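You operate a simulated robot arm through the tools that you are given. There is no shell and no other tool.

You are at the controls of a simulated robot arm. One attempt, no reset.

## Task
Empty the coffee jug, most of it down the sink, then scrub out its stain.
Fine: purple brush, put back; the jug ends where it stood. Set down upright: coffee jug, purple brush. What is to be rubbed or washed off counts as gone when no trace of it is left.

It is judged by the outcome, as a careful person would: the job done as asked, and still so three seconds after it is handed in. It fails if anything else is knocked over, pushed out of place, dropped, spilled or broken.

## Robot
A 7-joint arm with a two-finger parallel gripper, fixed in place. Base frame: the origin is at the foot of the arm, x ahead of it, y to its left, z up. Readings come in m, rad, newtons and seconds.
With the tool pointing down near the work surface it reaches from about 0.38 to 0.88 m from the base axis. Its first joint turns from -2.897 to 2.897 rad. Payload 3.43 kg.
Tool frame: the origin (TCP) lies between the finger pads and is the grasp point; the fingertips stand 0.034 m ahead of it; z points along the fingers, y is the line along which they close. Largest opening 0.128 m; finger width 0.024, thickness 0.012; the body of the gripper, 0.048 by 0.13 m, starts 0.096 m behind the TCP.
Orientation is told as [roll, pitch, yaw] about the base's x, y, z axes, in that order, counted from this pose: with the fingers straight down and closing along the base's y, the tool's x points along the base's -x, its y along +y and its z along -z.

## Interface
- The arm moves only by the tool jog_arm. Its argument "rows" is one flat list of numbers, 7 for each row, row after row: the shift along the tool's x, y, z in cm, then the turn, a rotation vector about the tool's x, y, z in rad, then the finger opening in cm, from 0 to 12.8. In form: [x, y, z, ax, ay, az, fingers, x, y, z, ax, ay, az, fingers, ...]. A call has 1 to 20 rows; each row shifts and turns the commanded pose from where the row before left it, along the tool's axes as they then stand. Rows are played at 5 a second. More than 0.05 m and 0.15 rad between two rows, or a gripper value outside its range, and nothing of the call is played. Where a pose cannot be reached the arm comes as near as it can. A force on the tool above 40 N (or 10 N above the force at the start of the call, whichever is more), or a blocked arm, ends the call early, and 0.2 s more pass. The fingers move at their own pace (about 0.153 m/s each) and stop on an object; they squeeze with about 29 N. The grip force told is the motor's: it shows also when the fingers shut on nothing. Time passes only in rows, and 0.2 s behind the last, so rows that do not move let the fingers close. It gives the time, the measured TCP pose, the force on the tool (base axes), the opening and the grip force at its end, in the units of the frame above (readings bear some noise), with the torque about the TCP (base axes, N m) and any sound that the robot's microphone picked up.
- Cameras (640 x 400 px; columns grow to the right, rows downward): "scene" is fixed at [0.0496, -0.6494, 1.6937]; the picture's right is [0.37, -0.93, 0.00], its down [-0.81, -0.33, -0.49] and it looks along [0.45, 0.18, -0.87] (base axes); focal length 258 px, centre (320, 200). "wrist" rides on the gripper at [0.076, -0.011, -0.16] in the tool frame; the picture's right is [0.15, 0.99, 0.00], its down [-0.88, 0.13, -0.46] and it looks along [-0.45, 0.07, 0.89] (tool axes); focal length 234 px, centre (320, 200). There is no depth. A picture from a camera that has moved, and an enlarged one, comes with that camera's place and axes in the base frame and with its lens.
- get_image(camera): a new picture of that camera. It takes no simulated time.
- enlarge(camera, box): a new picture of the part [left, top, right, bottom] of that camera's present view, enlarged. It takes no simulated time.
- sign_off(): hands the job in; it is judged then, once.

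Nothing tells you positions but the pictures and the camera data. Unless the task says otherwise, let go and move clear before handing in.

The tools are called after "Emit:" as name(argument=value, ...) on one line, values as JSON. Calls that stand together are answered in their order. jog_arm: Moves the arm, as the interface text tells. Its arguments: {"type":"object","properties":{"rows":{"type":"array"}},"required":["rows"]} The other tools are called the same way: get_image (camera) takes a picture; enlarge (camera, box) takes an enlarged picture of a part of a camera's view; sign_off () hands the job in.

At the start:

```text
t: 0.0
tcp_pos: [0.319, -0.3473, 1.3808]
ee_rot: [0.0, -0.001, 0.0]
ft_force: [0.3, -0.4, 0.8]
wrist_torque: [-0.02, -0.01, 0.0]
opening: 0.128
grasp_force: 0.1
```

scene: 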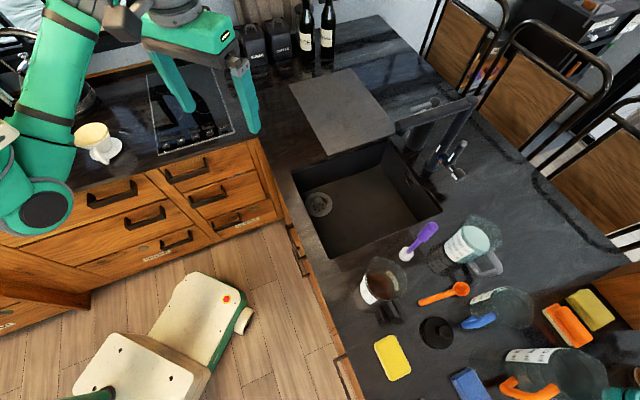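
wrist: 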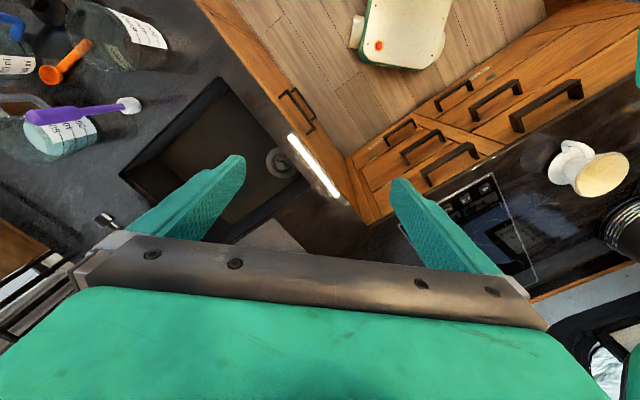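

I see a counter with a sink, several jugs, a purple brush and sponges right of the sink. First I'll take closer looks to identify the coffee jug, its stain and the brush.

Emit:
enlarge(camera="scene", box=[340, 200, 520, 312])

Emit:
enlarge(camera="scene", box=[340, 250, 640, 400])

Emit:
enlarge(camera="wrist", box=[0, 0, 320, 200])

Emit:
enlarge(camera="scene", box=[260, 60, 500, 260])

```text
3.56 times, centred on (430, 256) of scene
camera zoom: at [0.0496, -0.6494, 1.6937], right [0.37, -0.93, 0.0], down [-0.81, -0.33, -0.49], along [0.45, 0.18, -0.87], focal length 919 px, centre (-71, 1)
```

zoom: 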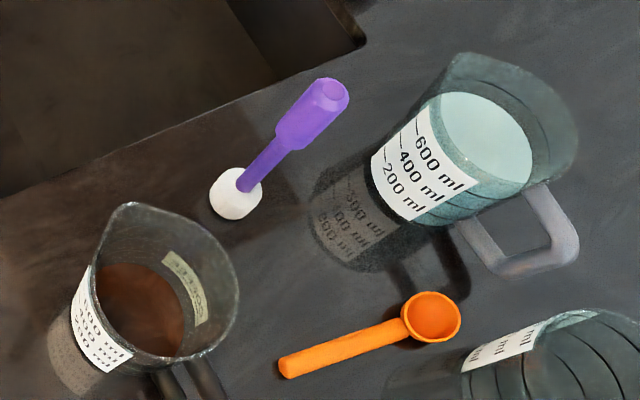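

```text
2.13 times, centred on (490, 325) of scene
camera zoom: at [0.0496, -0.6494, 1.6937], right [0.37, -0.93, 0.0], down [-0.81, -0.33, -0.49], along [0.45, 0.18, -0.87], focal length 551 px, centre (-43, -67)
```

zoom: 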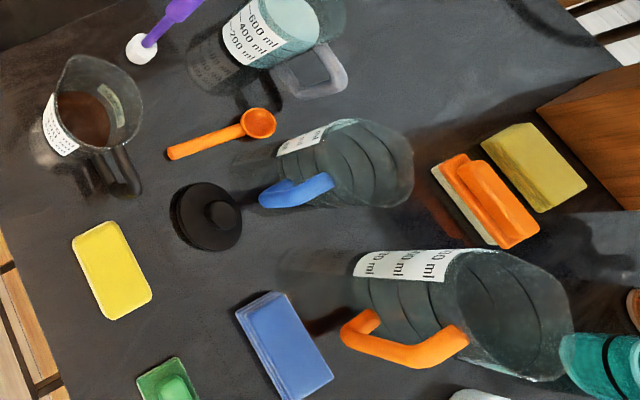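

```text
2.00 times, centred on (160, 100) of wrist
camera zoom: at [0.2438, -0.3582, 1.5402], right [-0.15, 0.99, 0.0], down [0.88, 0.13, 0.46], along [0.45, 0.07, -0.89], focal length 468 px, centre (640, 400)
```

zoom: 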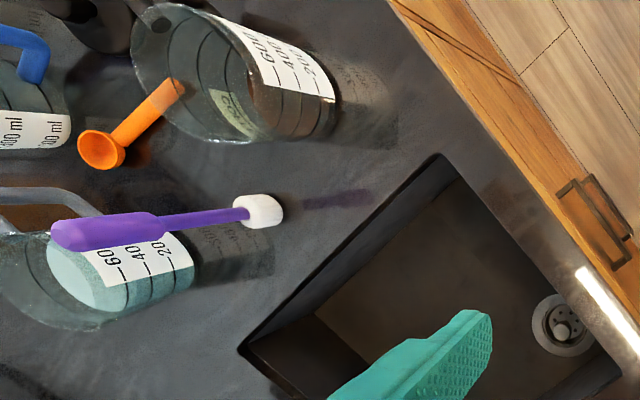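

```text
2.00 times, centred on (380, 160) of scene
camera zoom: at [0.0496, -0.6494, 1.6937], right [0.37, -0.93, 0.0], down [-0.81, -0.33, -0.49], along [0.45, 0.18, -0.87], focal length 517 px, centre (200, 280)
```

zoom: 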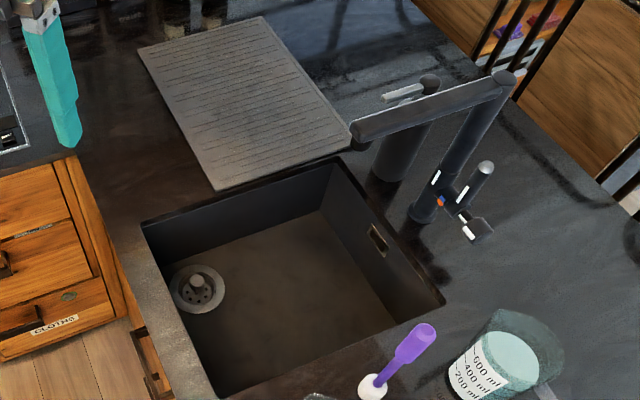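

The coffee jug (brown contents) seems to stand near (0.24, -0.75), handle away from the sink; the purple brush stands upright near (0.37, -0.82), counter at about z = 0.88. I'll bring the wrist camera over the jug for a closer look.

Emit:
jog_arm(rows=[1.83, -3.29, 1.3, 0, 0, 0, 12.8, 1.83, -3.29, 1.3, 0, 0, 0, 12.8, 1.83, -3.29, 1.3, 0, 0, 0, 12.8, 1.83, -3.29, 1.3, 0, 0, 0, 12.8, 1.83, -3.29, 1.3, 0, 0, 0, 12.8, 1.83, -3.29, 1.3, 0, 0, 0, 12.8, 1.83, -3.29, 1.3, 0, 0, 0, 12.8, 1.83, -3.29, 1.3, 0, 0, 0, 12.8, 1.83, -3.29, 1.3, 0, 0, 0, 12.8, 1.83, -3.29, 1.3, 0, 0, 0, 12.8, 0, 0, 0, 0, 0, 0.131, 12.8, 0, 0, 0, 0, 0, 0.131, 12.8, 0, 0, 0, 0, 0, 0.131, 12.8, 0, 0, 0, 0, 0, 0.131, 12.8, 0, 0, 0, 0, 0, 0.131, 12.8, 0, 0, 0, 0, 0, 0.131, 12.8])

Emit:
get_image(camera="wrist")

Emit:
get_image(camera="scene")

```text
t: 3.4
tcp_pos: [0.1381, -0.6763, 1.2511]
ee_rot: [0.001, -0.001, -0.785]
ft_force: [0.6, 0.5, 0.0]
wrist_torque: [0.03, 0.01, 0.01]
opening: 0.1279
grasp_force: 0.1
```

```text
taken
camera wrist: at [0.0757, -0.6309, 1.4106], right [0.6, 0.8, 0.0], down [0.71, -0.53, 0.46], along [0.37, -0.27, -0.89], focal length 234 px, centre (320, 200)
```

wrist: 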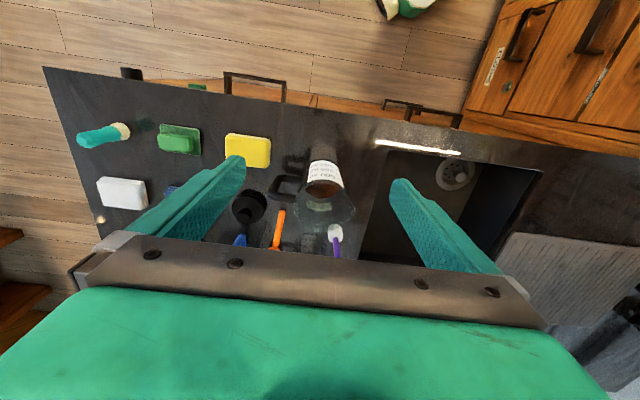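

```text
taken
```

scene: 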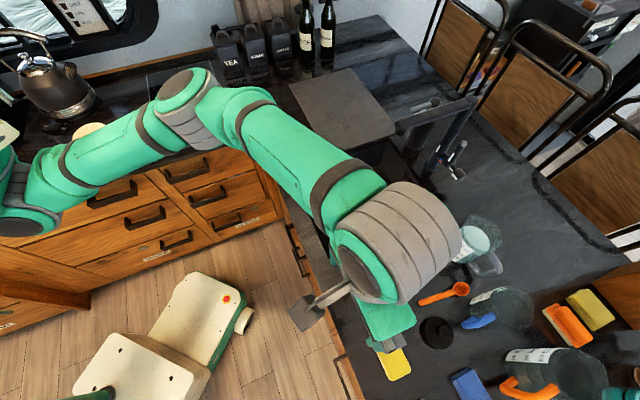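

The wrist camera sees the coffee jug and the brush between the fingers. Enlarging that region.

Emit:
enlarge(camera="wrist", box=[250, 130, 410, 260])

Emit:
enlarge(camera="wrist", box=[60, 60, 560, 280])

```text
3.08 times, centred on (330, 195) of wrist
camera zoom: at [0.0757, -0.6309, 1.4106], right [0.6, 0.8, 0.0], down [0.71, -0.53, 0.46], along [0.37, -0.27, -0.89], focal length 720 px, centre (289, 215)
```

zoom: 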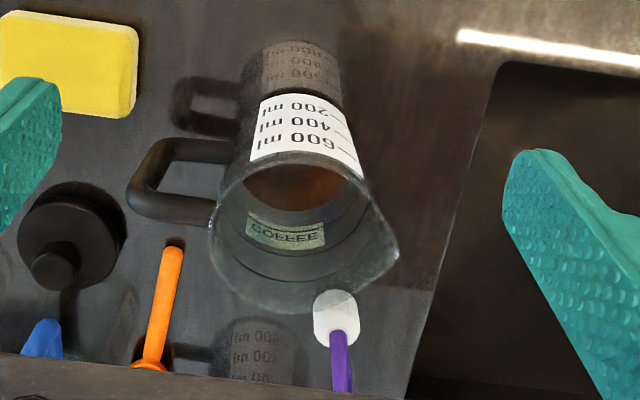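

```text
1.28 times, centred on (310, 170) of wrist
camera zoom: at [0.0757, -0.6309, 1.4106], right [0.6, 0.8, 0.0], down [0.71, -0.53, 0.46], along [0.37, -0.27, -0.89], focal length 300 px, centre (333, 238)
```

zoom: 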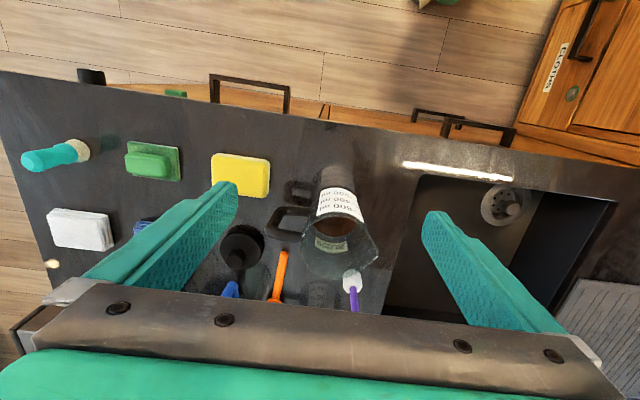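

The jug axis is about (0.24, -0.75), rim near z 1.05, its handle pointing to about (-0.6, -0.8) and spout towards the sink. I'll test, high up in free air, a horizontal tool pose pointing outward, which I want for gripping the jug and pouring by rolling.

Emit:
jog_arm(rows=[0, 0, 0, 0, 0, -0.148, 12.8, 0, 0, 0, 0, -0.1428, 0, 12.8, 0, 0, 0, 0, -0.1428, 0, 12.8, 0, 0, 0, 0, -0.1428, 0, 12.8, 0, 0, 0, 0, -0.1428, 0, 12.8, 0, 0, 0, 0, -0.1428, 0, 12.8, 0, 0, 0, 0, -0.1428, 0, 12.8, 0, 0, 0, 0, -0.1428, 0, 12.8, 0, 0, 0, 0, -0.1428, 0, 12.8, 0, 0, 0, 0, -0.1428, 0, 12.8, 0, 0, 0, 0, -0.1428, 0, 12.8, 0, 0, 0, 0, -0.1428, 0, 12.8, 0, 0, 0, 0, 0, 0, 12.8])

Emit:
get_image(camera="wrist")

Emit:
get_image(camera="scene")

```text
t: 6.2
tcp_pos: [0.1378, -0.6769, 1.2313]
ee_rot: [0.344, -1.541, -0.977]
ft_force: [-1.1, -0.4, -0.3]
wrist_torque: [0.01, -0.03, -0.01]
opening: 0.128
grasp_force: 0.0
```

```text
taken
camera wrist: at [0.0017, -0.5884, 1.1593], right [0.58, 0.8, -0.14], down [-0.27, 0.35, 0.9], along [0.76, -0.49, 0.42], focal length 234 px, centre (320, 200)
```

wrist: 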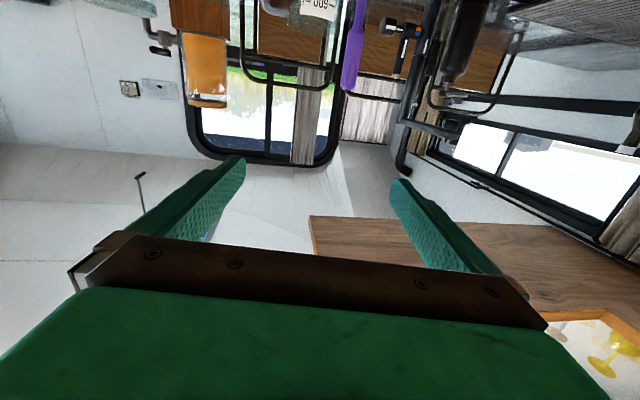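

```text
taken
```

scene: 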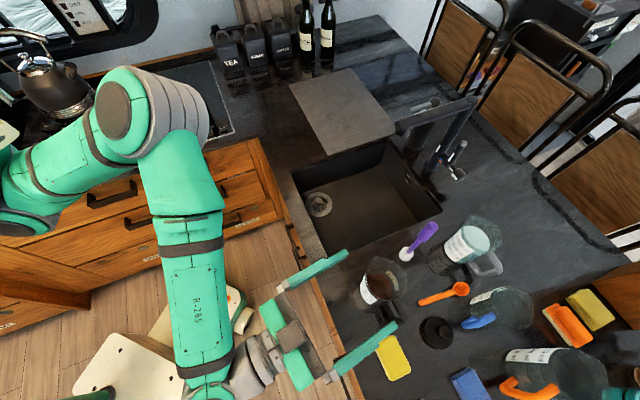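

The horizontal pose is nearly reached. I'll let it settle and then test the pour roll here in free air.

Emit:
jog_arm(rows=[0, 0, 0, 0, 0, 0, 12.8, 0, 0, 0, 0, 0, 0, 12.8, 0, 0, 0, 0, 0, 0, 12.8])

```text
t: 7.0
tcp_pos: [0.1351, -0.6779, 1.2268]
ee_rot: [0.516, -1.537, -1.153]
ft_force: [-0.3, -0.2, -0.1]
wrist_torque: [0.01, 0.02, 0.0]
opening: 0.1277
grasp_force: 0.0
```

Emit:
enlarge(camera="scene", box=[0, 60, 440, 400])

```text
1.18 times, centred on (220, 230) of scene
camera zoom: at [0.0496, -0.6494, 1.6937], right [0.37, -0.93, 0.0], down [-0.81, -0.33, -0.49], along [0.45, 0.18, -0.87], focal length 304 px, centre (438, 165)
```

zoom: 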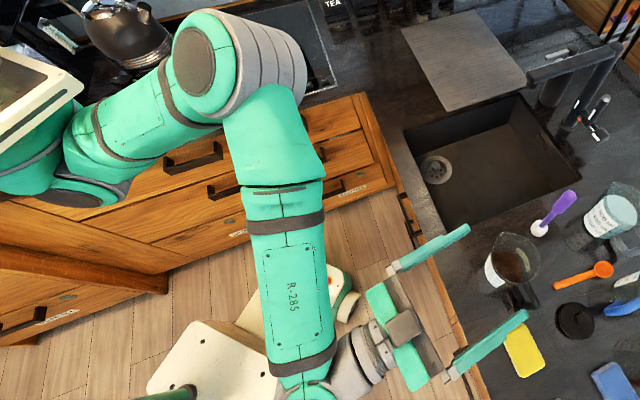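

The arm stops just short of exactly level here; I'll lower in front of the counter towards grip height to see whether the pose becomes fully reachable.

Emit:
jog_arm(rows=[4, 0, 0, 0, 0, 0, 12.8, 4, 0, 0, 0, 0, 0, 12.8, 4, 0, 0, 0, 0, 0, 12.8, 4, 0, 0, 0, 0, 0, 12.8, 0, 0, 0, 0, 0, 0, 12.8, 0, 0, 0, 0, 0, 0, 12.8])

Emit:
get_image(camera="wrist")

Emit:
get_image(camera="scene")

```text
t: 8.4
tcp_pos: [0.1378, -0.6787, 1.0924]
ee_rot: [3.072, -1.57, 2.575]
ft_force: [0.9, -0.1, -0.2]
wrist_torque: [-0.03, -0.02, 0.0]
opening: 0.1281
grasp_force: 0.1
```

```text
taken
camera wrist: at [0.0032, -0.5917, 1.0162], right [0.59, 0.8, -0.15], down [-0.29, 0.38, 0.88], along [0.76, -0.48, 0.45], focal length 234 px, centre (320, 200)
```

wrist: 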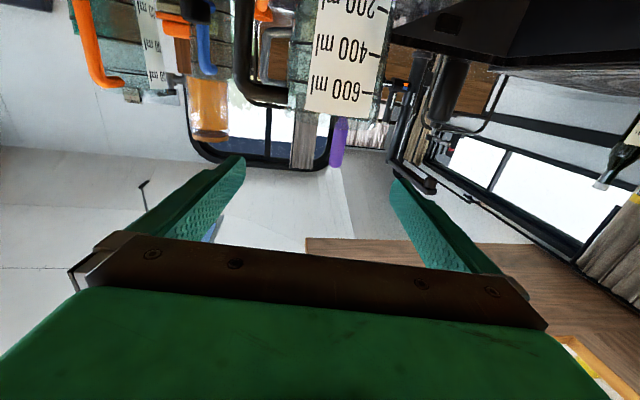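

```text
taken
```

scene: 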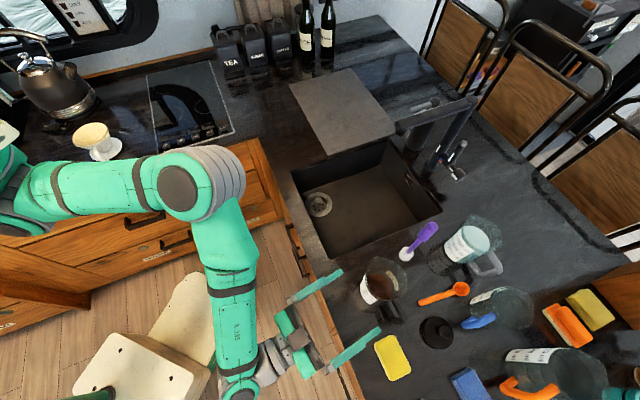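

The level pose is now fully reached at z = 1.09. Enlarging to see the jug's profile, handle loop and brush from the side.

Emit:
enlarge(camera="wrist", box=[200, 0, 440, 180])

Emit:
enlarge(camera="scene", box=[330, 220, 490, 320])

```text
2.22 times, centred on (320, 90) of wrist
camera zoom: at [0.0032, -0.5917, 1.0162], right [0.59, 0.8, -0.15], down [-0.29, 0.38, 0.88], along [0.76, -0.48, 0.45], focal length 520 px, centre (320, 444)
```

zoom: 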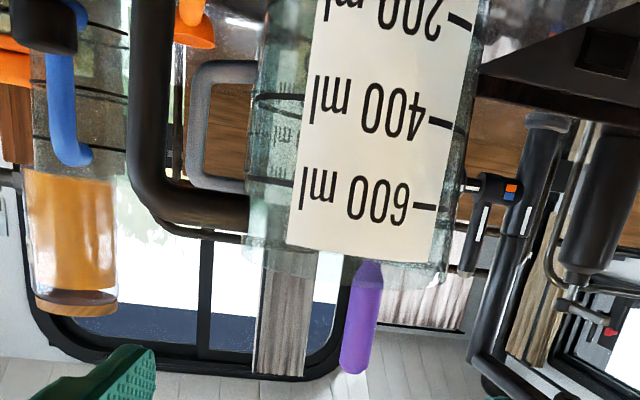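

```text
4.00 times, centred on (410, 270) of scene
camera zoom: at [0.0496, -0.6494, 1.6937], right [0.37, -0.93, 0.0], down [-0.81, -0.33, -0.49], along [0.45, 0.18, -0.87], focal length 1034 px, centre (-40, -80)
```

zoom: 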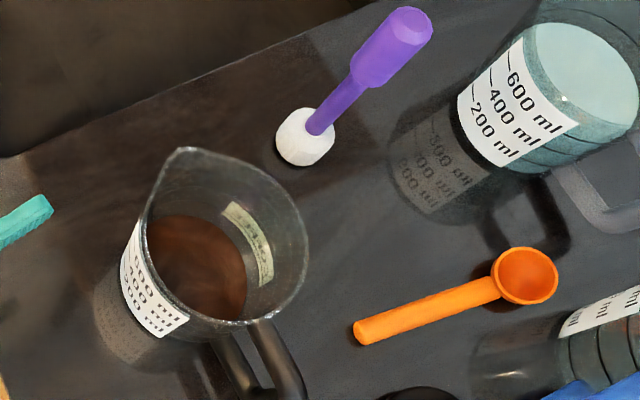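

The jug's body is about 9.5 cm wide at z 1.0 with a roomy handle loop (inner edge about 8.8 cm from the axis), so one finger can pass through the loop. I'll line up at z = 1.0 in front of it, then check.

Emit:
jog_arm(rows=[0, 0.55, 0, 0, 0, 0, 12.2, 3, 0, 0, 0, 0, 0, 12.2, 3, 0, 0, 0, 0, 0, 12.2, 3.2, 0, 0, 0, 0, 0, 12.2, 0, 0, 0, 0, 0, 0, 12.2, 0, 0, 0, 0, 0, 0, 12.2])

Emit:
get_image(camera="wrist")

Emit:
enlarge(camera="scene", box=[240, 220, 440, 400])

```text
t: 9.8
tcp_pos: [0.1414, -0.6704, 1.0003]
ee_rot: [1.835, -1.571, -2.475]
ft_force: [-0.4, -0.3, 0.1]
wrist_torque: [0.0, -0.05, -0.01]
opening: 0.1218
grasp_force: 0.1
```

```text
taken
camera wrist: at [0.0071, -0.585, 0.9232], right [0.59, 0.8, -0.15], down [-0.29, 0.38, 0.88], along [0.76, -0.48, 0.45], focal length 234 px, centre (320, 200)
```

wrist: 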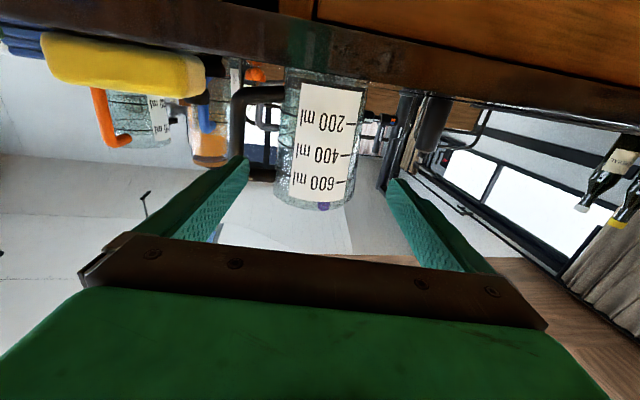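

```text
2.22 times, centred on (340, 310) of scene
camera zoom: at [0.0496, -0.6494, 1.6937], right [0.37, -0.93, 0.0], down [-0.81, -0.33, -0.49], along [0.45, 0.18, -0.87], focal length 574 px, centre (276, -44)
```

zoom: 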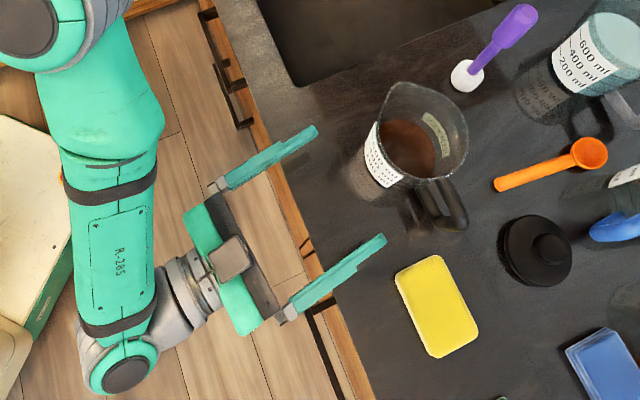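

Emit:
enlarge(camera="wrist", box=[200, 40, 440, 240])

```text
2.00 times, centred on (320, 140) of wrist
camera zoom: at [0.0071, -0.585, 0.9232], right [0.59, 0.8, -0.15], down [-0.29, 0.38, 0.88], along [0.76, -0.48, 0.45], focal length 468 px, centre (320, 320)
```

zoom: 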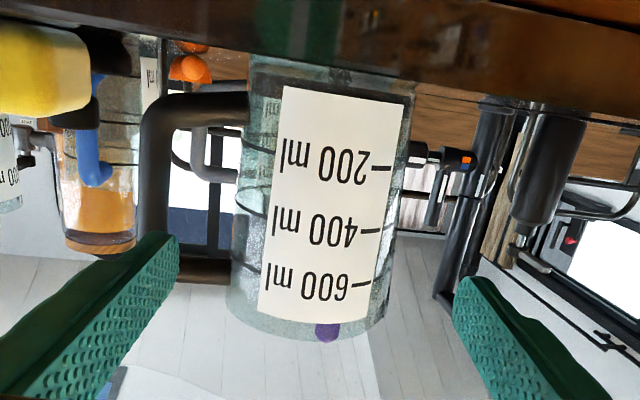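

The jug is centred between the fingers within about a millimetre, and the left finger lines up with the inside of the handle loop. Advancing about 12.4 cm slowly.

Emit:
jog_arm(rows=[0, 0, 1.55, 0, 0, 0, 12.2, 0, 0, 1.55, 0, 0, 0, 12.2, 0, 0, 1.55, 0, 0, 0, 12.2, 0, 0, 1.55, 0, 0, 0, 12.2, 0, 0, 1.55, 0, 0, 0, 12.2, 0, 0, 1.55, 0, 0, 0, 12.2, 0, 0, 1.55, 0, 0, 0, 12.2, 0, 0, 1.55, 0, 0, 0, 12.2, 0, 0, 0, 0, 0, 0, 12.2])

Emit:
get_image(camera="wrist")

Emit:
enlarge(camera="scene", box=[280, 220, 440, 340])

```text
t: 11.8
tcp_pos: [0.2423, -0.7453, 0.9974]
ee_rot: [1.918, -1.571, -2.555]
ft_force: [-0.2, 0.3, -0.5]
wrist_torque: [-0.04, -0.01, -0.03]
opening: 0.1218
grasp_force: 0.1
```

```text
taken
camera wrist: at [0.1069, -0.6595, 0.9222], right [0.59, 0.8, -0.15], down [-0.29, 0.38, 0.88], along [0.76, -0.48, 0.45], focal length 234 px, centre (320, 200)
```

wrist: 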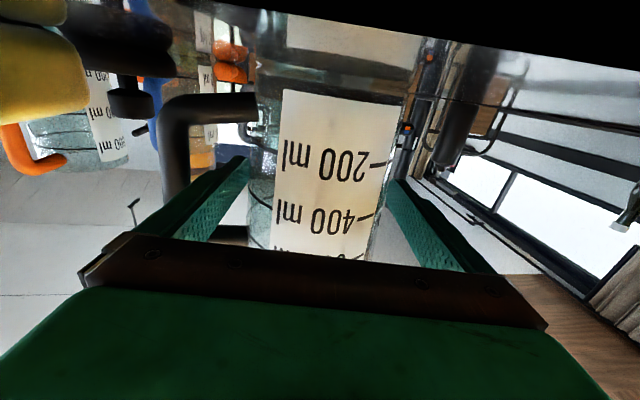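

```text
3.33 times, centred on (360, 280) of scene
camera zoom: at [0.0496, -0.6494, 1.6937], right [0.37, -0.93, 0.0], down [-0.81, -0.33, -0.49], along [0.45, 0.18, -0.87], focal length 861 px, centre (187, -67)
```

zoom: 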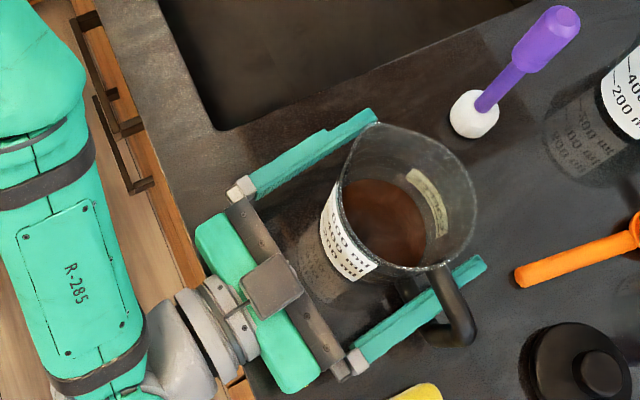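

Both fingers straddle the jug with no contact; the handle-side finger passes through the loop. Closing the grip now.

Emit:
jog_arm(rows=[0, 0, 0, 0, 0, 0, 11, 0, 0, 0, 0, 0, 0, 10, 0, 0, 0, 0, 0, 0, 9, 0, 0, 0, 0, 0, 0, 8, 0, 0, 0, 0, 0, 0, 8, 0, 0, 0, 0, 0, 0, 8])

Emit:
enlarge(camera="scene", box=[280, 220, 440, 340])

```text
t: 13.2
tcp_pos: [0.2415, -0.7458, 0.9978]
ee_rot: [2.132, -1.569, -2.771]
ft_force: [0.1, -1.3, 0.8]
wrist_torque: [-0.04, -0.02, 0.03]
opening: 0.0942
grasp_force: 28.7
```

```text
3.33 times, centred on (360, 280) of scene
camera zoom: at [0.0496, -0.6494, 1.6937], right [0.37, -0.93, 0.0], down [-0.81, -0.33, -0.49], along [0.45, 0.18, -0.87], focal length 861 px, centre (187, -67)
```

zoom: 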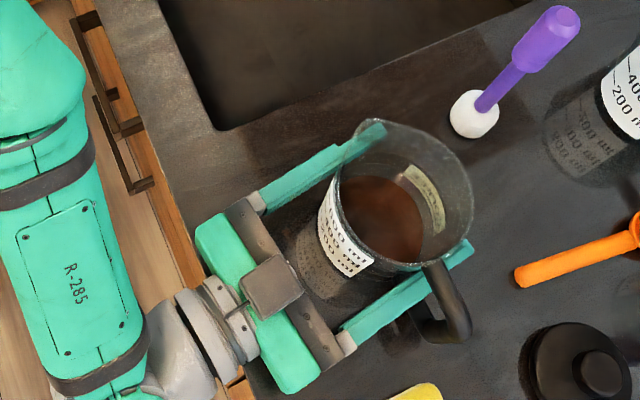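

The jug is held firmly (opening 9.4 cm, 29 N). Lifting it slowly about 7 cm.

Emit:
jog_arm(rows=[-0.5, 0, 0, 0, 0, 0, 8, -1, 0, 0, 0, 0, 0, 8, -1, 0, 0, 0, 0, 0, 8, -1, 0, 0, 0, 0, 0, 8, -1, 0, 0, 0, 0, 0, 8, -1, 0, 0, 0, 0, 0, 8, -1, 0, 0, 0, 0, 0, 8, -0.5, 0, 0, 0, 0, 0, 8, 0, 0, 0, 0, 0, 0, 8])

Emit:
get_image(camera="wrist")

Emit:
get_image(camera="scene")

```text
t: 15.2
tcp_pos: [0.2393, -0.7444, 1.07]
ee_rot: [1.55, -1.572, -2.186]
ft_force: [0.6, 0.6, -2.3]
wrist_torque: [0.03, -0.02, 0.01]
opening: 0.0939
grasp_force: 29.2
```

```text
taken
camera wrist: at [0.105, -0.6601, 0.993], right [0.59, 0.8, -0.15], down [-0.29, 0.38, 0.88], along [0.76, -0.48, 0.45], focal length 234 px, centre (320, 200)
```

wrist: 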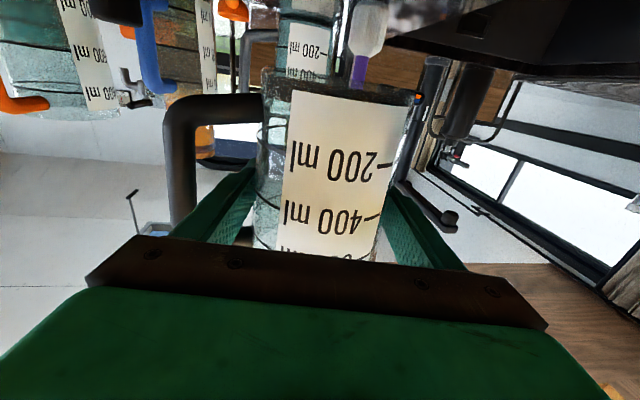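

```text
taken
```

scene: 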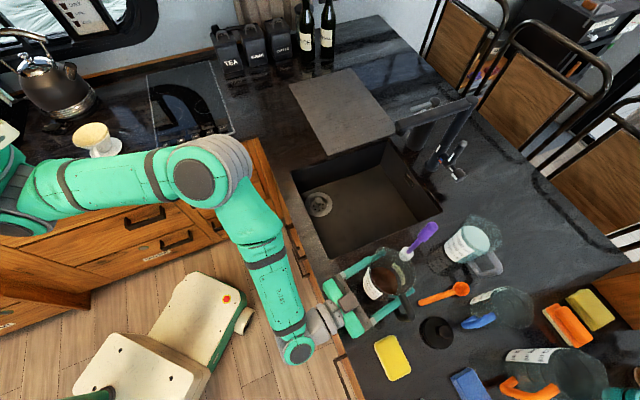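

The jug is lifted and level. Now carrying it sideways toward the sink at an easy pace.

Emit:
jog_arm(rows=[0, 0.7, 0, 0, 0, 0, 8, 0, 1.5, 0, 0, 0, 0, 8, 0, 2, 0, 0, 0, 0, 8, 0, 2, 0, 0, 0, 0, 8, 0, 2, 0, 0, 0, 0, 8, 0, 2, 0, 0, 0, 0, 8, 0, 2, 0, 0, 0, 0, 8, 0, 2, 0, 0, 0, 0, 8, 0, 2, 0, 0, 0, 0, 8, 0, 1.5, 0, 0, 0, 0, 8, 0, 0.8, 0, 0, 0, 0, 8, 0, 0, 0, 0, 0, 0, 8])

Emit:
get_image(camera="scene")

```text
t: 17.8
tcp_pos: [0.3492, -0.5987, 1.0684]
ee_rot: [2.458, -1.57, -3.096]
ft_force: [-0.6, 0.8, -2.4]
wrist_torque: [0.01, -0.04, 0.04]
opening: 0.0939
grasp_force: 29.1
```

```text
taken
```

scene: 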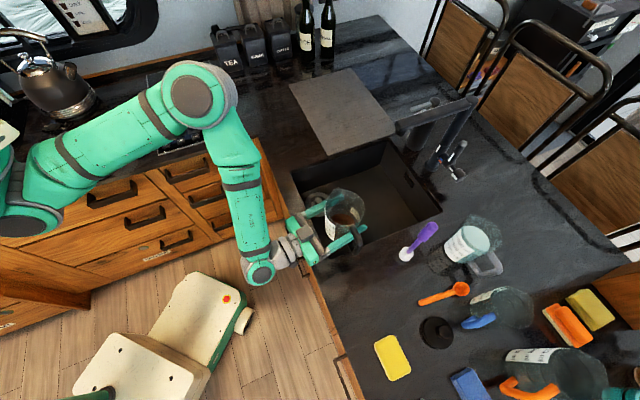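

Continuing over the sink, clear of the tap and with room for the spout side.

Emit:
jog_arm(rows=[0, 1, 0.5, 0, 0, 0, 8, 0, 1, 1.5, 0, 0, 0, 8, 0, 1, 1.5, 0, 0, 0, 8, 0, 1, 1.5, 0, 0, 0, 8, 0, 1, 1.5, 0, 0, 0, 8, 0, 1, 1.5, 0, 0, 0, 8, 0, 0.5, 1, 0, 0, 0, 8, 0, 0, 0, 0, 0, 0, 8])

Emit:
get_image(camera="scene")

Emit:
get_image(camera="wrist")

Emit:
enlarge(camera="scene", box=[260, 100, 480, 280])

```text
t: 19.6
tcp_pos: [0.4622, -0.5987, 1.0677]
ee_rot: [0.03, -1.567, -0.661]
ft_force: [-0.2, -0.1, -1.3]
wrist_torque: [0.03, -0.01, 0.01]
opening: 0.0939
grasp_force: 29.4
```

```text
taken
```

scene: 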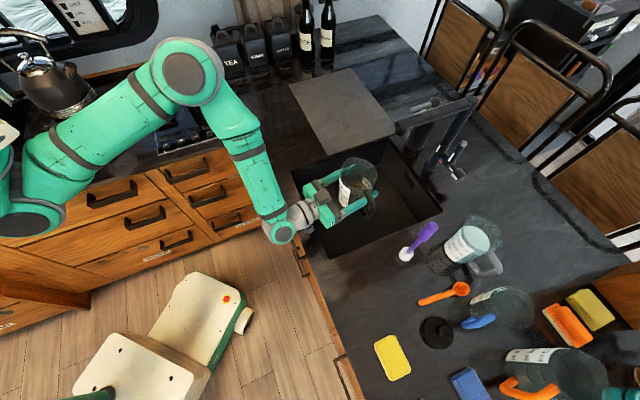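

```text
taken
camera wrist: at [0.3257, -0.5122, 0.9928], right [0.58, 0.8, -0.15], down [-0.29, 0.37, 0.88], along [0.76, -0.47, 0.45], focal length 234 px, centre (320, 200)
```

wrist: 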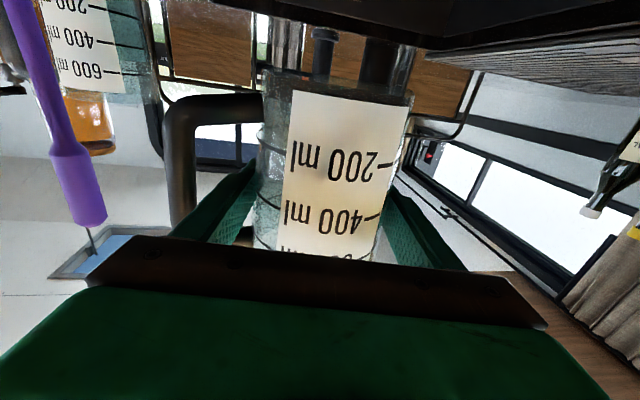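

```text
2.22 times, centred on (370, 190) of scene
camera zoom: at [0.0496, -0.6494, 1.6937], right [0.37, -0.93, 0.0], down [-0.81, -0.33, -0.49], along [0.45, 0.18, -0.87], focal length 574 px, centre (209, 222)
```

zoom: 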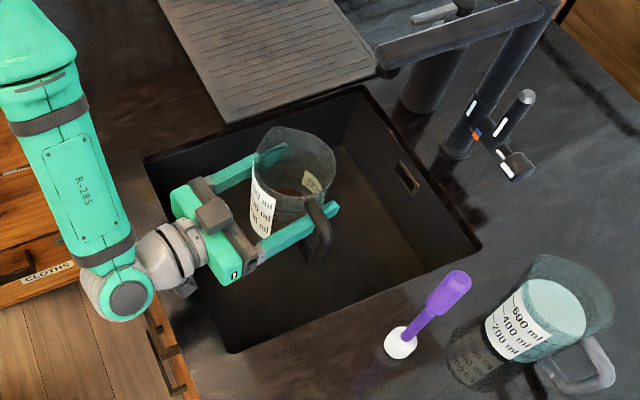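

The jug is over the middle of the sink with its spout pointing to open sink. I'll lower slightly and start rolling it about the tool axis to pour, in stages.

Emit:
jog_arm(rows=[1, 0, 0, 0, 0, 0, 8, 1, 0, 0, 0, 0, 0, 8, 1, 0, 0, 0, 0, 0, 8, 1, 0, 0, 0, 0, 0, 8, 0, 0, 0, 0, 0, -0.1, 8, 0, 0, 0, 0, 0, -0.1, 8, 0, 0, 0, 0, 0, -0.1, 8, 0, 0, 0, 0, 0, -0.1, 8, 0, 0, 0, 0, 0, -0.1, 8, 0, 0, 0, 0, 0, -0.1, 8, 0, 0, 0, 0, 0, -0.1, 8, 0, 0, 0, 0, 0, -0.1, 8, 0, 0, 0, 0, 0, 0, 8])

Emit:
get_image(camera="scene")

Emit:
enlarge(camera="scene", box=[260, 100, 480, 280])

```text
t: 22.4
tcp_pos: [0.4472, -0.6081, 1.043]
ee_rot: [-1.564, -0.77, 0.935]
ft_force: [0.5, 0.7, -1.5]
wrist_torque: [0.03, 0.0, 0.01]
opening: 0.0941
grasp_force: 28.9
out of reach, approached as far as the arm can: row 2, 3, 4
```

```text
taken
```

scene: 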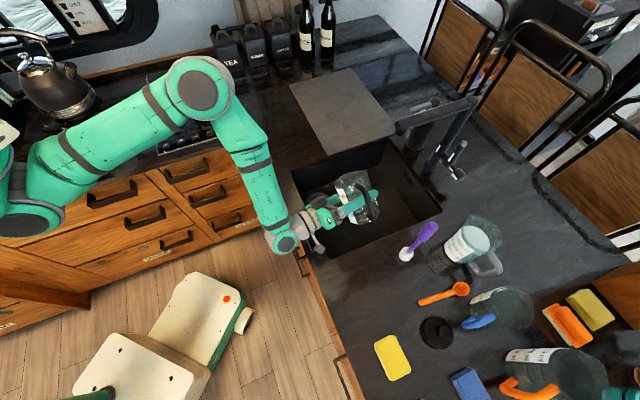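

```text
2.22 times, centred on (370, 190) of scene
camera zoom: at [0.0496, -0.6494, 1.6937], right [0.37, -0.93, 0.0], down [-0.81, -0.33, -0.49], along [0.45, 0.18, -0.87], focal length 574 px, centre (209, 222)
```

zoom: 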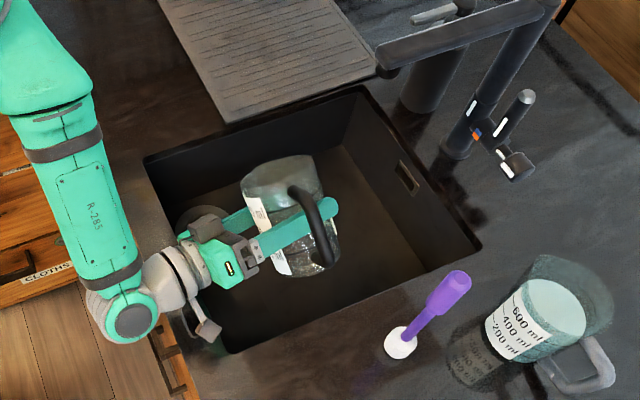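

The jug is tilted about 46° and pouring is beginning, with the arm slightly at its low reach limit; I'll raise 3 cm back into reach and continue tilting gradually.

Emit:
jog_arm(rows=[-1.05, -1.08, 0, 0, 0, 0, 8, -1.05, -1.08, 0, 0, 0, 0, 8, 0, 0, 0, 0, 0, -0.06, 8, 0, 0, 0, 0, 0, -0.06, 8, 0, 0, 0, 0, 0, -0.06, 8, 0, 0, 0, 0, 0, -0.06, 8, 0, 0, 0, 0, 0, -0.06, 8, 0, 0, 0, 0, 0, -0.06, 8, 0, 0, 0, 0, 0, -0.06, 8, 0, 0, 0, 0, 0, -0.06, 8, 0, 0, 0, 0, 0, -0.06, 8, 0, 0, 0, 0, 0, -0.06, 8, 0, 0, 0, 0, 0, 0, 8])

Emit:
enlarge(camera="scene", box=[260, 100, 480, 280])

Emit:
get_image(camera="wrist")

```text
t: 25.2
tcp_pos: [0.4476, -0.6084, 1.0722]
ee_rot: [-1.571, -0.168, 0.933]
ft_force: [0.6, -0.9, -0.5]
wrist_torque: [0.02, 0.0, 0.0]
opening: 0.0938
grasp_force: 29.0
```

```text
2.22 times, centred on (370, 190) of scene
camera zoom: at [0.0496, -0.6494, 1.6937], right [0.37, -0.93, 0.0], down [-0.81, -0.33, -0.49], along [0.45, 0.18, -0.87], focal length 574 px, centre (209, 222)
```

zoom: 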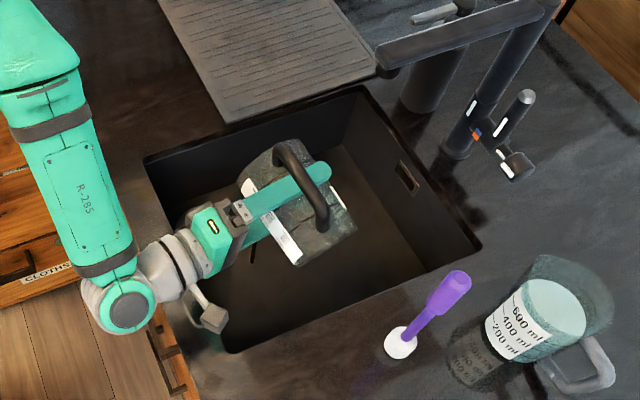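

```text
taken
camera wrist: at [0.2727, -0.5743, 1.0698], right [0.01, 0.02, -1.0], down [0.16, 0.99, 0.02], along [0.99, -0.16, 0.01], focal length 234 px, centre (320, 200)
```

wrist: 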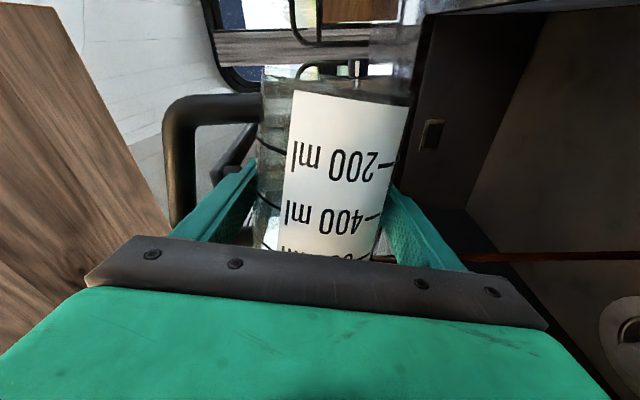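

Coffee is streaming out into the sink at 80° tilt. Continuing to tilt to drain it completely.

Emit:
jog_arm(rows=[0, 0, 0, 0, 0, -0.06, 8, 0, 0, 0, 0, 0, -0.06, 8, 0, 0, 0, 0, 0, -0.06, 8, 0, 0, 0, 0, 0, -0.06, 8, 0, 0, 0, 0, 0, -0.06, 8, 0, 0, 0, 0, 0, -0.06, 8, 0, 0, 0, 0, 0, -0.06, 8, 0, 0, 0, 0, 0, -0.06, 8, 0, 0, 0, 0, 0, 0, 8, 0, 0, 0, 0, 0, 0, 8])

Emit:
enlarge(camera="scene", box=[260, 100, 480, 280])

Emit:
get_image(camera="wrist")

```text
t: 27.4
tcp_pos: [0.446, -0.6063, 1.0725]
ee_rot: [-1.571, 0.31, 0.932]
ft_force: [0.4, 0.1, -1.3]
wrist_torque: [-0.02, -0.03, 0.04]
opening: 0.0939
grasp_force: 28.6
```

```text
2.22 times, centred on (370, 190) of scene
camera zoom: at [0.0496, -0.6494, 1.6937], right [0.37, -0.93, 0.0], down [-0.81, -0.33, -0.49], along [0.45, 0.18, -0.87], focal length 574 px, centre (209, 222)
```

zoom: 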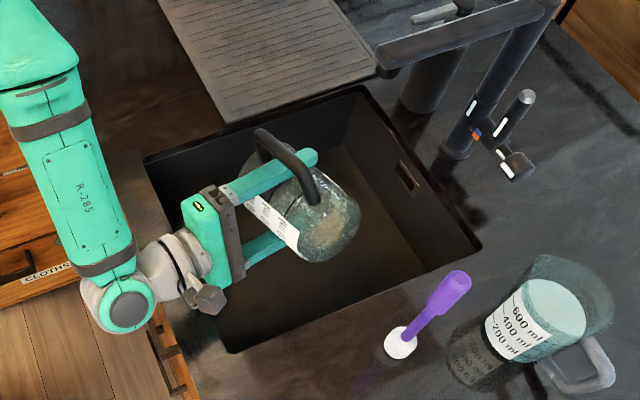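

```text
taken
camera wrist: at [0.2776, -0.5673, 1.1062], right [-0.26, -0.35, -0.9], down [0.11, 0.91, -0.39], along [0.96, -0.2, -0.2], focal length 234 px, centre (320, 200)
```

wrist: 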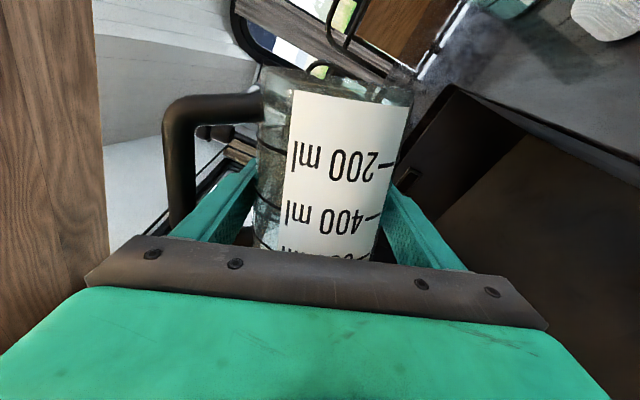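

The stream has ended; I can see a tan patch at the jug's bottom, the stain. I'll tilt further and hold to drain the rest.

Emit:
jog_arm(rows=[0, 0, 0, 0, 0, -0.08, 8, 0, 0, 0, 0, 0, -0.08, 8, 0, 0, 0, 0, 0, -0.08, 8, 0, 0, 0, 0, 0, -0.08, 8, 0, 0, 0, 0, 0, -0.08, 8, 0, 0, 0, 0, 0, -0.08, 8, 0, 0, 0, 0, 0, 0, 8, 0, 0, 0, 0, 0, 0, 8, 0, 0, 0, 0, 0, 0, 8, 0, 0, 0, 0, 0, 0, 8, 0, 0, 0, 0, 0, 0, 8])

Emit:
enlarge(camera="scene", box=[320, 140, 400, 210])

Emit:
get_image(camera="wrist")

```text
t: 29.8
tcp_pos: [0.4453, -0.6089, 1.072]
ee_rot: [-1.57, 0.79, 0.934]
ft_force: [-0.2, 0.7, -0.9]
wrist_torque: [-0.01, 0.03, 0.01]
opening: 0.094
grasp_force: 29.2
```

```text
5.71 times, centred on (360, 175) of scene
camera zoom: at [0.0496, -0.6494, 1.6937], right [0.37, -0.93, 0.0], down [-0.81, -0.33, -0.49], along [0.45, 0.18, -0.87], focal length 1477 px, centre (91, 343)
```

zoom: 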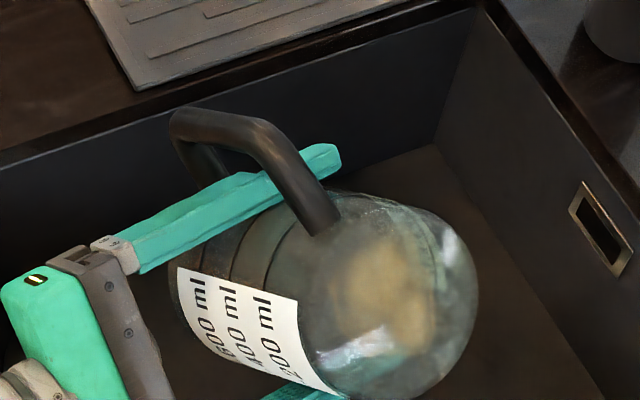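

```text
taken
camera wrist: at [0.2909, -0.549, 1.1339], right [-0.48, -0.65, -0.59], down [-0.05, 0.7, -0.72], along [0.88, -0.31, -0.37], focal length 234 px, centre (320, 200)
```

wrist: 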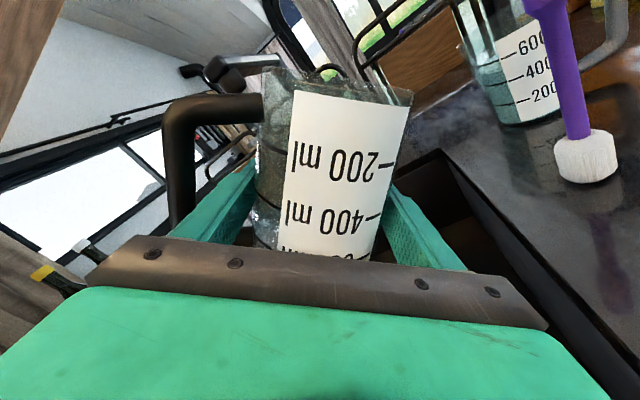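

The stain sits on the bottom of the jug. I'll hold a little longer for the last drops, then roll back upright.

Emit:
jog_arm(rows=[0, 0, 0, 0, 0, 0, 8, 0, 0, 0, 0, 0, 0, 8, 0, 0, 0, 0, 0, 0, 8, 0, 0, 0, 0, 0, 0, 8, 0, 0, 0, 0, 0, 0, 8, 0, 0, 0, 0, 0, 0.118, 8, 0, 0, 0, 0, 0, 0.118, 8, 0, 0, 0, 0, 0, 0.118, 8, 0, 0, 0, 0, 0, 0.118, 8, 0, 0, 0, 0, 0, 0.118, 8, 0, 0, 0, 0, 0, 0.118, 8, 0, 0, 0, 0, 0, 0.118, 8, 0, 0, 0, 0, 0, 0.118, 8, 0, 0, 0, 0, 0, 0.118, 8, 0, 0, 0, 0, 0, 0.118, 8])

Emit:
jog_arm(rows=[0, 0, 0, 0, 0, 0.118, 8, 0, 0, 0, 0, 0, 0.118, 8, 0, 0, 0, 0, 0, 0.118, 8, 0, 0, 0, 0, 0, 0.118, 8, 0, 0, 0, 0, 0, 0.118, 8, 0, 0, 0, 0, 0, 0.118, 8, 0, 0, 0, 0, 0, 0.118, 8, 0, 0, 0, 0, 0, 0.118, 8, 0, 0, 0, 0, 0, 0.118, 8, 0, 0, 0, 0, 0, 0.118, 8, 0, 0, 0, 0, 0, 0, 8, 0, 0, 0, 0, 0, 0, 8])

Emit:
enlarge(camera="scene", box=[260, 100, 480, 280])

Emit:
get_image(camera="wrist")

```text
t: 33.0
tcp_pos: [0.4458, -0.6086, 1.0722]
ee_rot: [-1.571, -0.392, 0.934]
ft_force: [-0.3, 0.2, -1.2]
wrist_torque: [0.03, -0.04, 0.03]
opening: 0.0934
grasp_force: 29.0
```

```text
t: 35.6
tcp_pos: [0.4464, -0.6075, 1.0715]
ee_rot: [1.67, -1.569, -2.308]
ft_force: [-0.6, -0.6, -0.9]
wrist_torque: [0.03, -0.01, -0.01]
opening: 0.0935
grasp_force: 29.1
```

```text
2.22 times, centred on (370, 190) of scene
camera zoom: at [0.0496, -0.6494, 1.6937], right [0.37, -0.93, 0.0], down [-0.81, -0.33, -0.49], along [0.45, 0.18, -0.87], focal length 574 px, centre (209, 222)
```

zoom: 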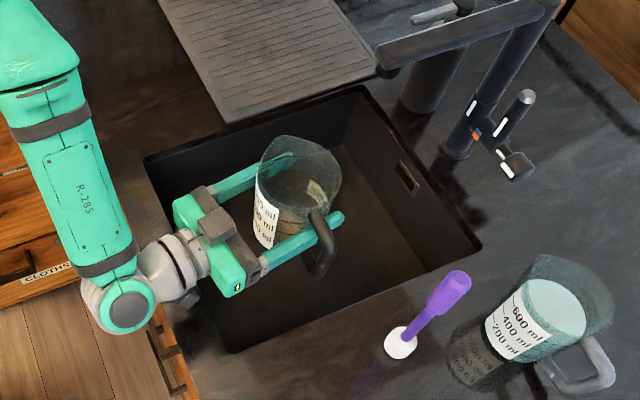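

```text
taken
camera wrist: at [0.3117, -0.5215, 0.9964], right [0.59, 0.8, -0.15], down [-0.29, 0.38, 0.88], along [0.76, -0.48, 0.45], focal length 234 px, centre (320, 200)
```

wrist: 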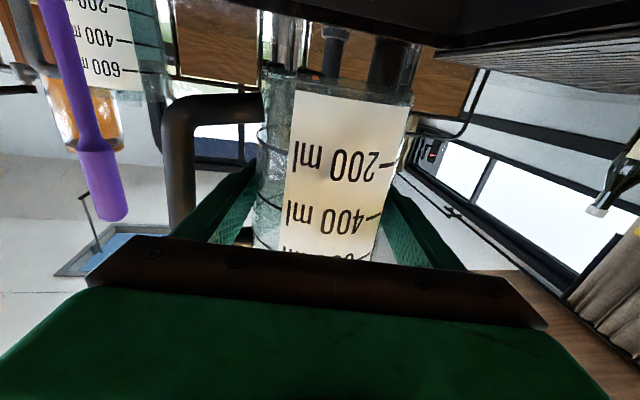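

Emit:
enlarge(camera="scene", box=[330, 130, 400, 200])

Emit:
enlarge(camera="scene", box=[270, 120, 460, 270])

```text
5.71 times, centred on (365, 165) of scene
camera zoom: at [0.0496, -0.6494, 1.6937], right [0.37, -0.93, 0.0], down [-0.81, -0.33, -0.49], along [0.45, 0.18, -0.87], focal length 1477 px, centre (63, 400)
```

zoom: 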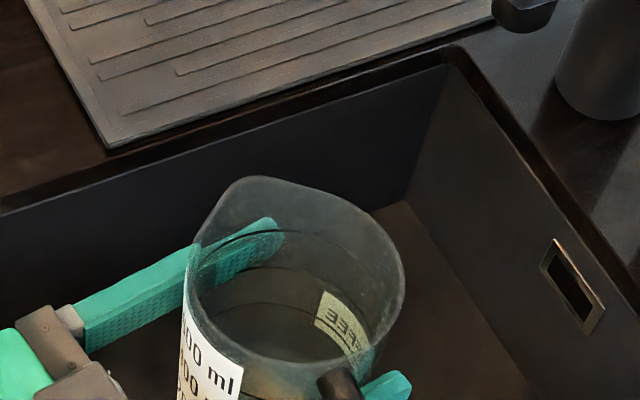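

```text
2.67 times, centred on (365, 195) of scene
camera zoom: at [0.0496, -0.6494, 1.6937], right [0.37, -0.93, 0.0], down [-0.81, -0.33, -0.49], along [0.45, 0.18, -0.87], focal length 689 px, centre (200, 213)
```

zoom: 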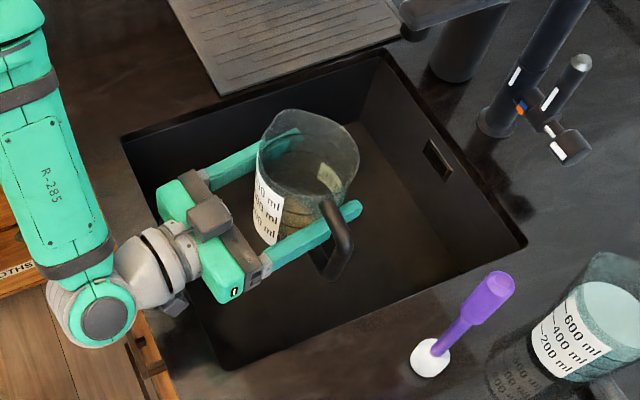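

The jug is empty and upright. Now carrying it back along the same path: backward first, then sideways to its original place.

Emit:
jog_arm(rows=[0, 0, -1.3, 0, 0, 0, 8, 0, 0, -2, 0, 0, 0, 8, 0, 0, -2, 0, 0, 0, 8, 0, 0, -2, 0, 0, 0, 8, 0, 0, -1, 0, 0, 0, 8, 0, -1.28, 0, 0, 0, 0, 8, 0, -2, 0, 0, 0, 0, 8, 0, -2, 0, 0, 0, 0, 8, 0, -2, 0, 0, 0, 0, 8, 0, -2, 0, 0, 0, 0, 8, 0, -2, 0, 0, 0, 0, 8, 0, -2, 0, 0, 0, 0, 8, 0, -2, 0, 0, 0, 0, 8, 0, -2, 0, 0, 0, 0, 8, 0, -2, 0, 0, 0, 0, 8, 0, -2, 0, 0, 0, 0, 8, 0, -2, 0, 0, 0, 0, 8, 0, 0, 0, 0, 0, 0, 8])

Emit:
get_image(camera="scene")

Emit:
enlarge(camera="scene", box=[280, 220, 440, 340])

```text
t: 39.4
tcp_pos: [0.2424, -0.7459, 1.0722]
ee_rot: [-1.611, -1.571, 0.976]
ft_force: [-1.0, 0.6, -0.9]
wrist_torque: [0.06, -0.04, 0.0]
opening: 0.0935
grasp_force: 28.9
```

```text
taken
```

scene: 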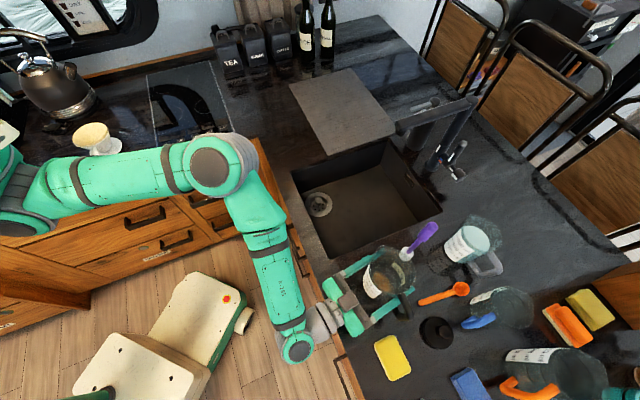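

```text
3.33 times, centred on (360, 280) of scene
camera zoom: at [0.0496, -0.6494, 1.6937], right [0.37, -0.93, 0.0], down [-0.81, -0.33, -0.49], along [0.45, 0.18, -0.87], focal length 861 px, centre (187, -67)
```

zoom: 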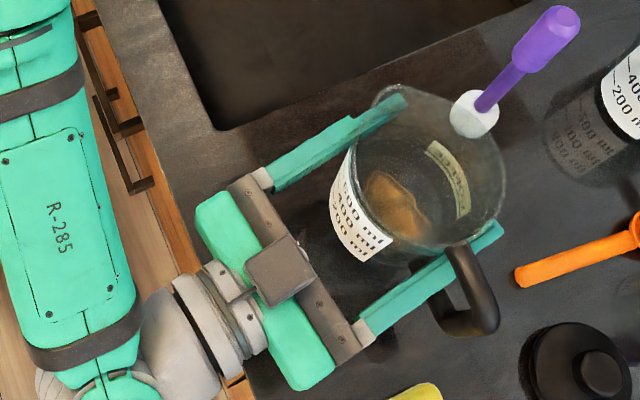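

The stain shows as a tan patch on the inside bottom of the jug. Lowering it to just above its original spot, then the last millimetres slowly.

Emit:
jog_arm(rows=[1, 0, 0, 0, 0, 0, 8, 1, 0, 0, 0, 0, 0, 8, 1, 0, 0, 0, 0, 0, 8, 1, 0, 0, 0, 0, 0, 8, 1, 0, 0, 0, 0, 0, 8, 1, 0, 0, 0, 0, 0, 8, 0.6, 0, 0, 0, 0, 0, 8, 0.2, 0, 0, 0, 0, 0, 8, 0.2, 0, 0, 0, 0, 0, 8, 0, 0, 0, 0, 0, 0, 8])

Emit:
get_image(camera="wrist")

Emit:
enlarge(camera="scene", box=[280, 220, 440, 340])

```text
t: 41.6
tcp_pos: [0.2425, -0.7454, 1.002]
ee_rot: [-1.251, -1.571, 0.612]
ft_force: [0.4, -0.4, -1.7]
wrist_torque: [0.01, -0.05, -0.01]
opening: 0.0935
grasp_force: 28.6
```

```text
taken
camera wrist: at [0.1064, -0.659, 0.9261], right [0.59, 0.8, -0.15], down [-0.29, 0.38, 0.88], along [0.76, -0.48, 0.45], focal length 234 px, centre (320, 200)
```

wrist: 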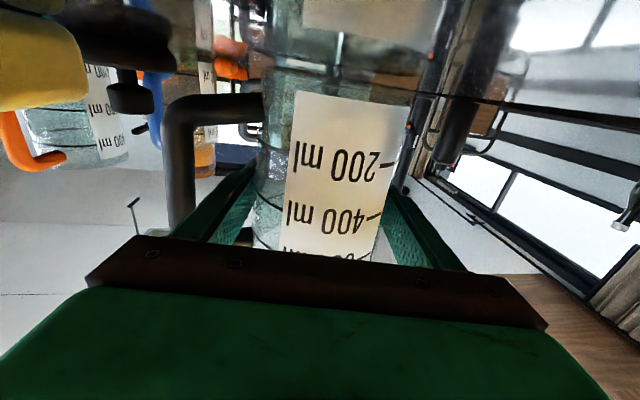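

```text
3.33 times, centred on (360, 280) of scene
camera zoom: at [0.0496, -0.6494, 1.6937], right [0.37, -0.93, 0.0], down [-0.81, -0.33, -0.49], along [0.45, 0.18, -0.87], focal length 861 px, centre (187, -67)
```

zoom: 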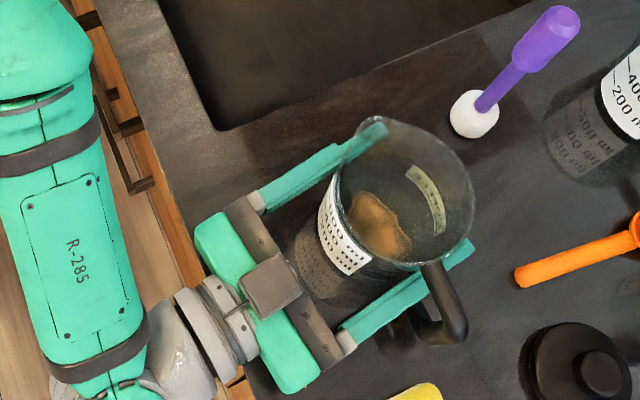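

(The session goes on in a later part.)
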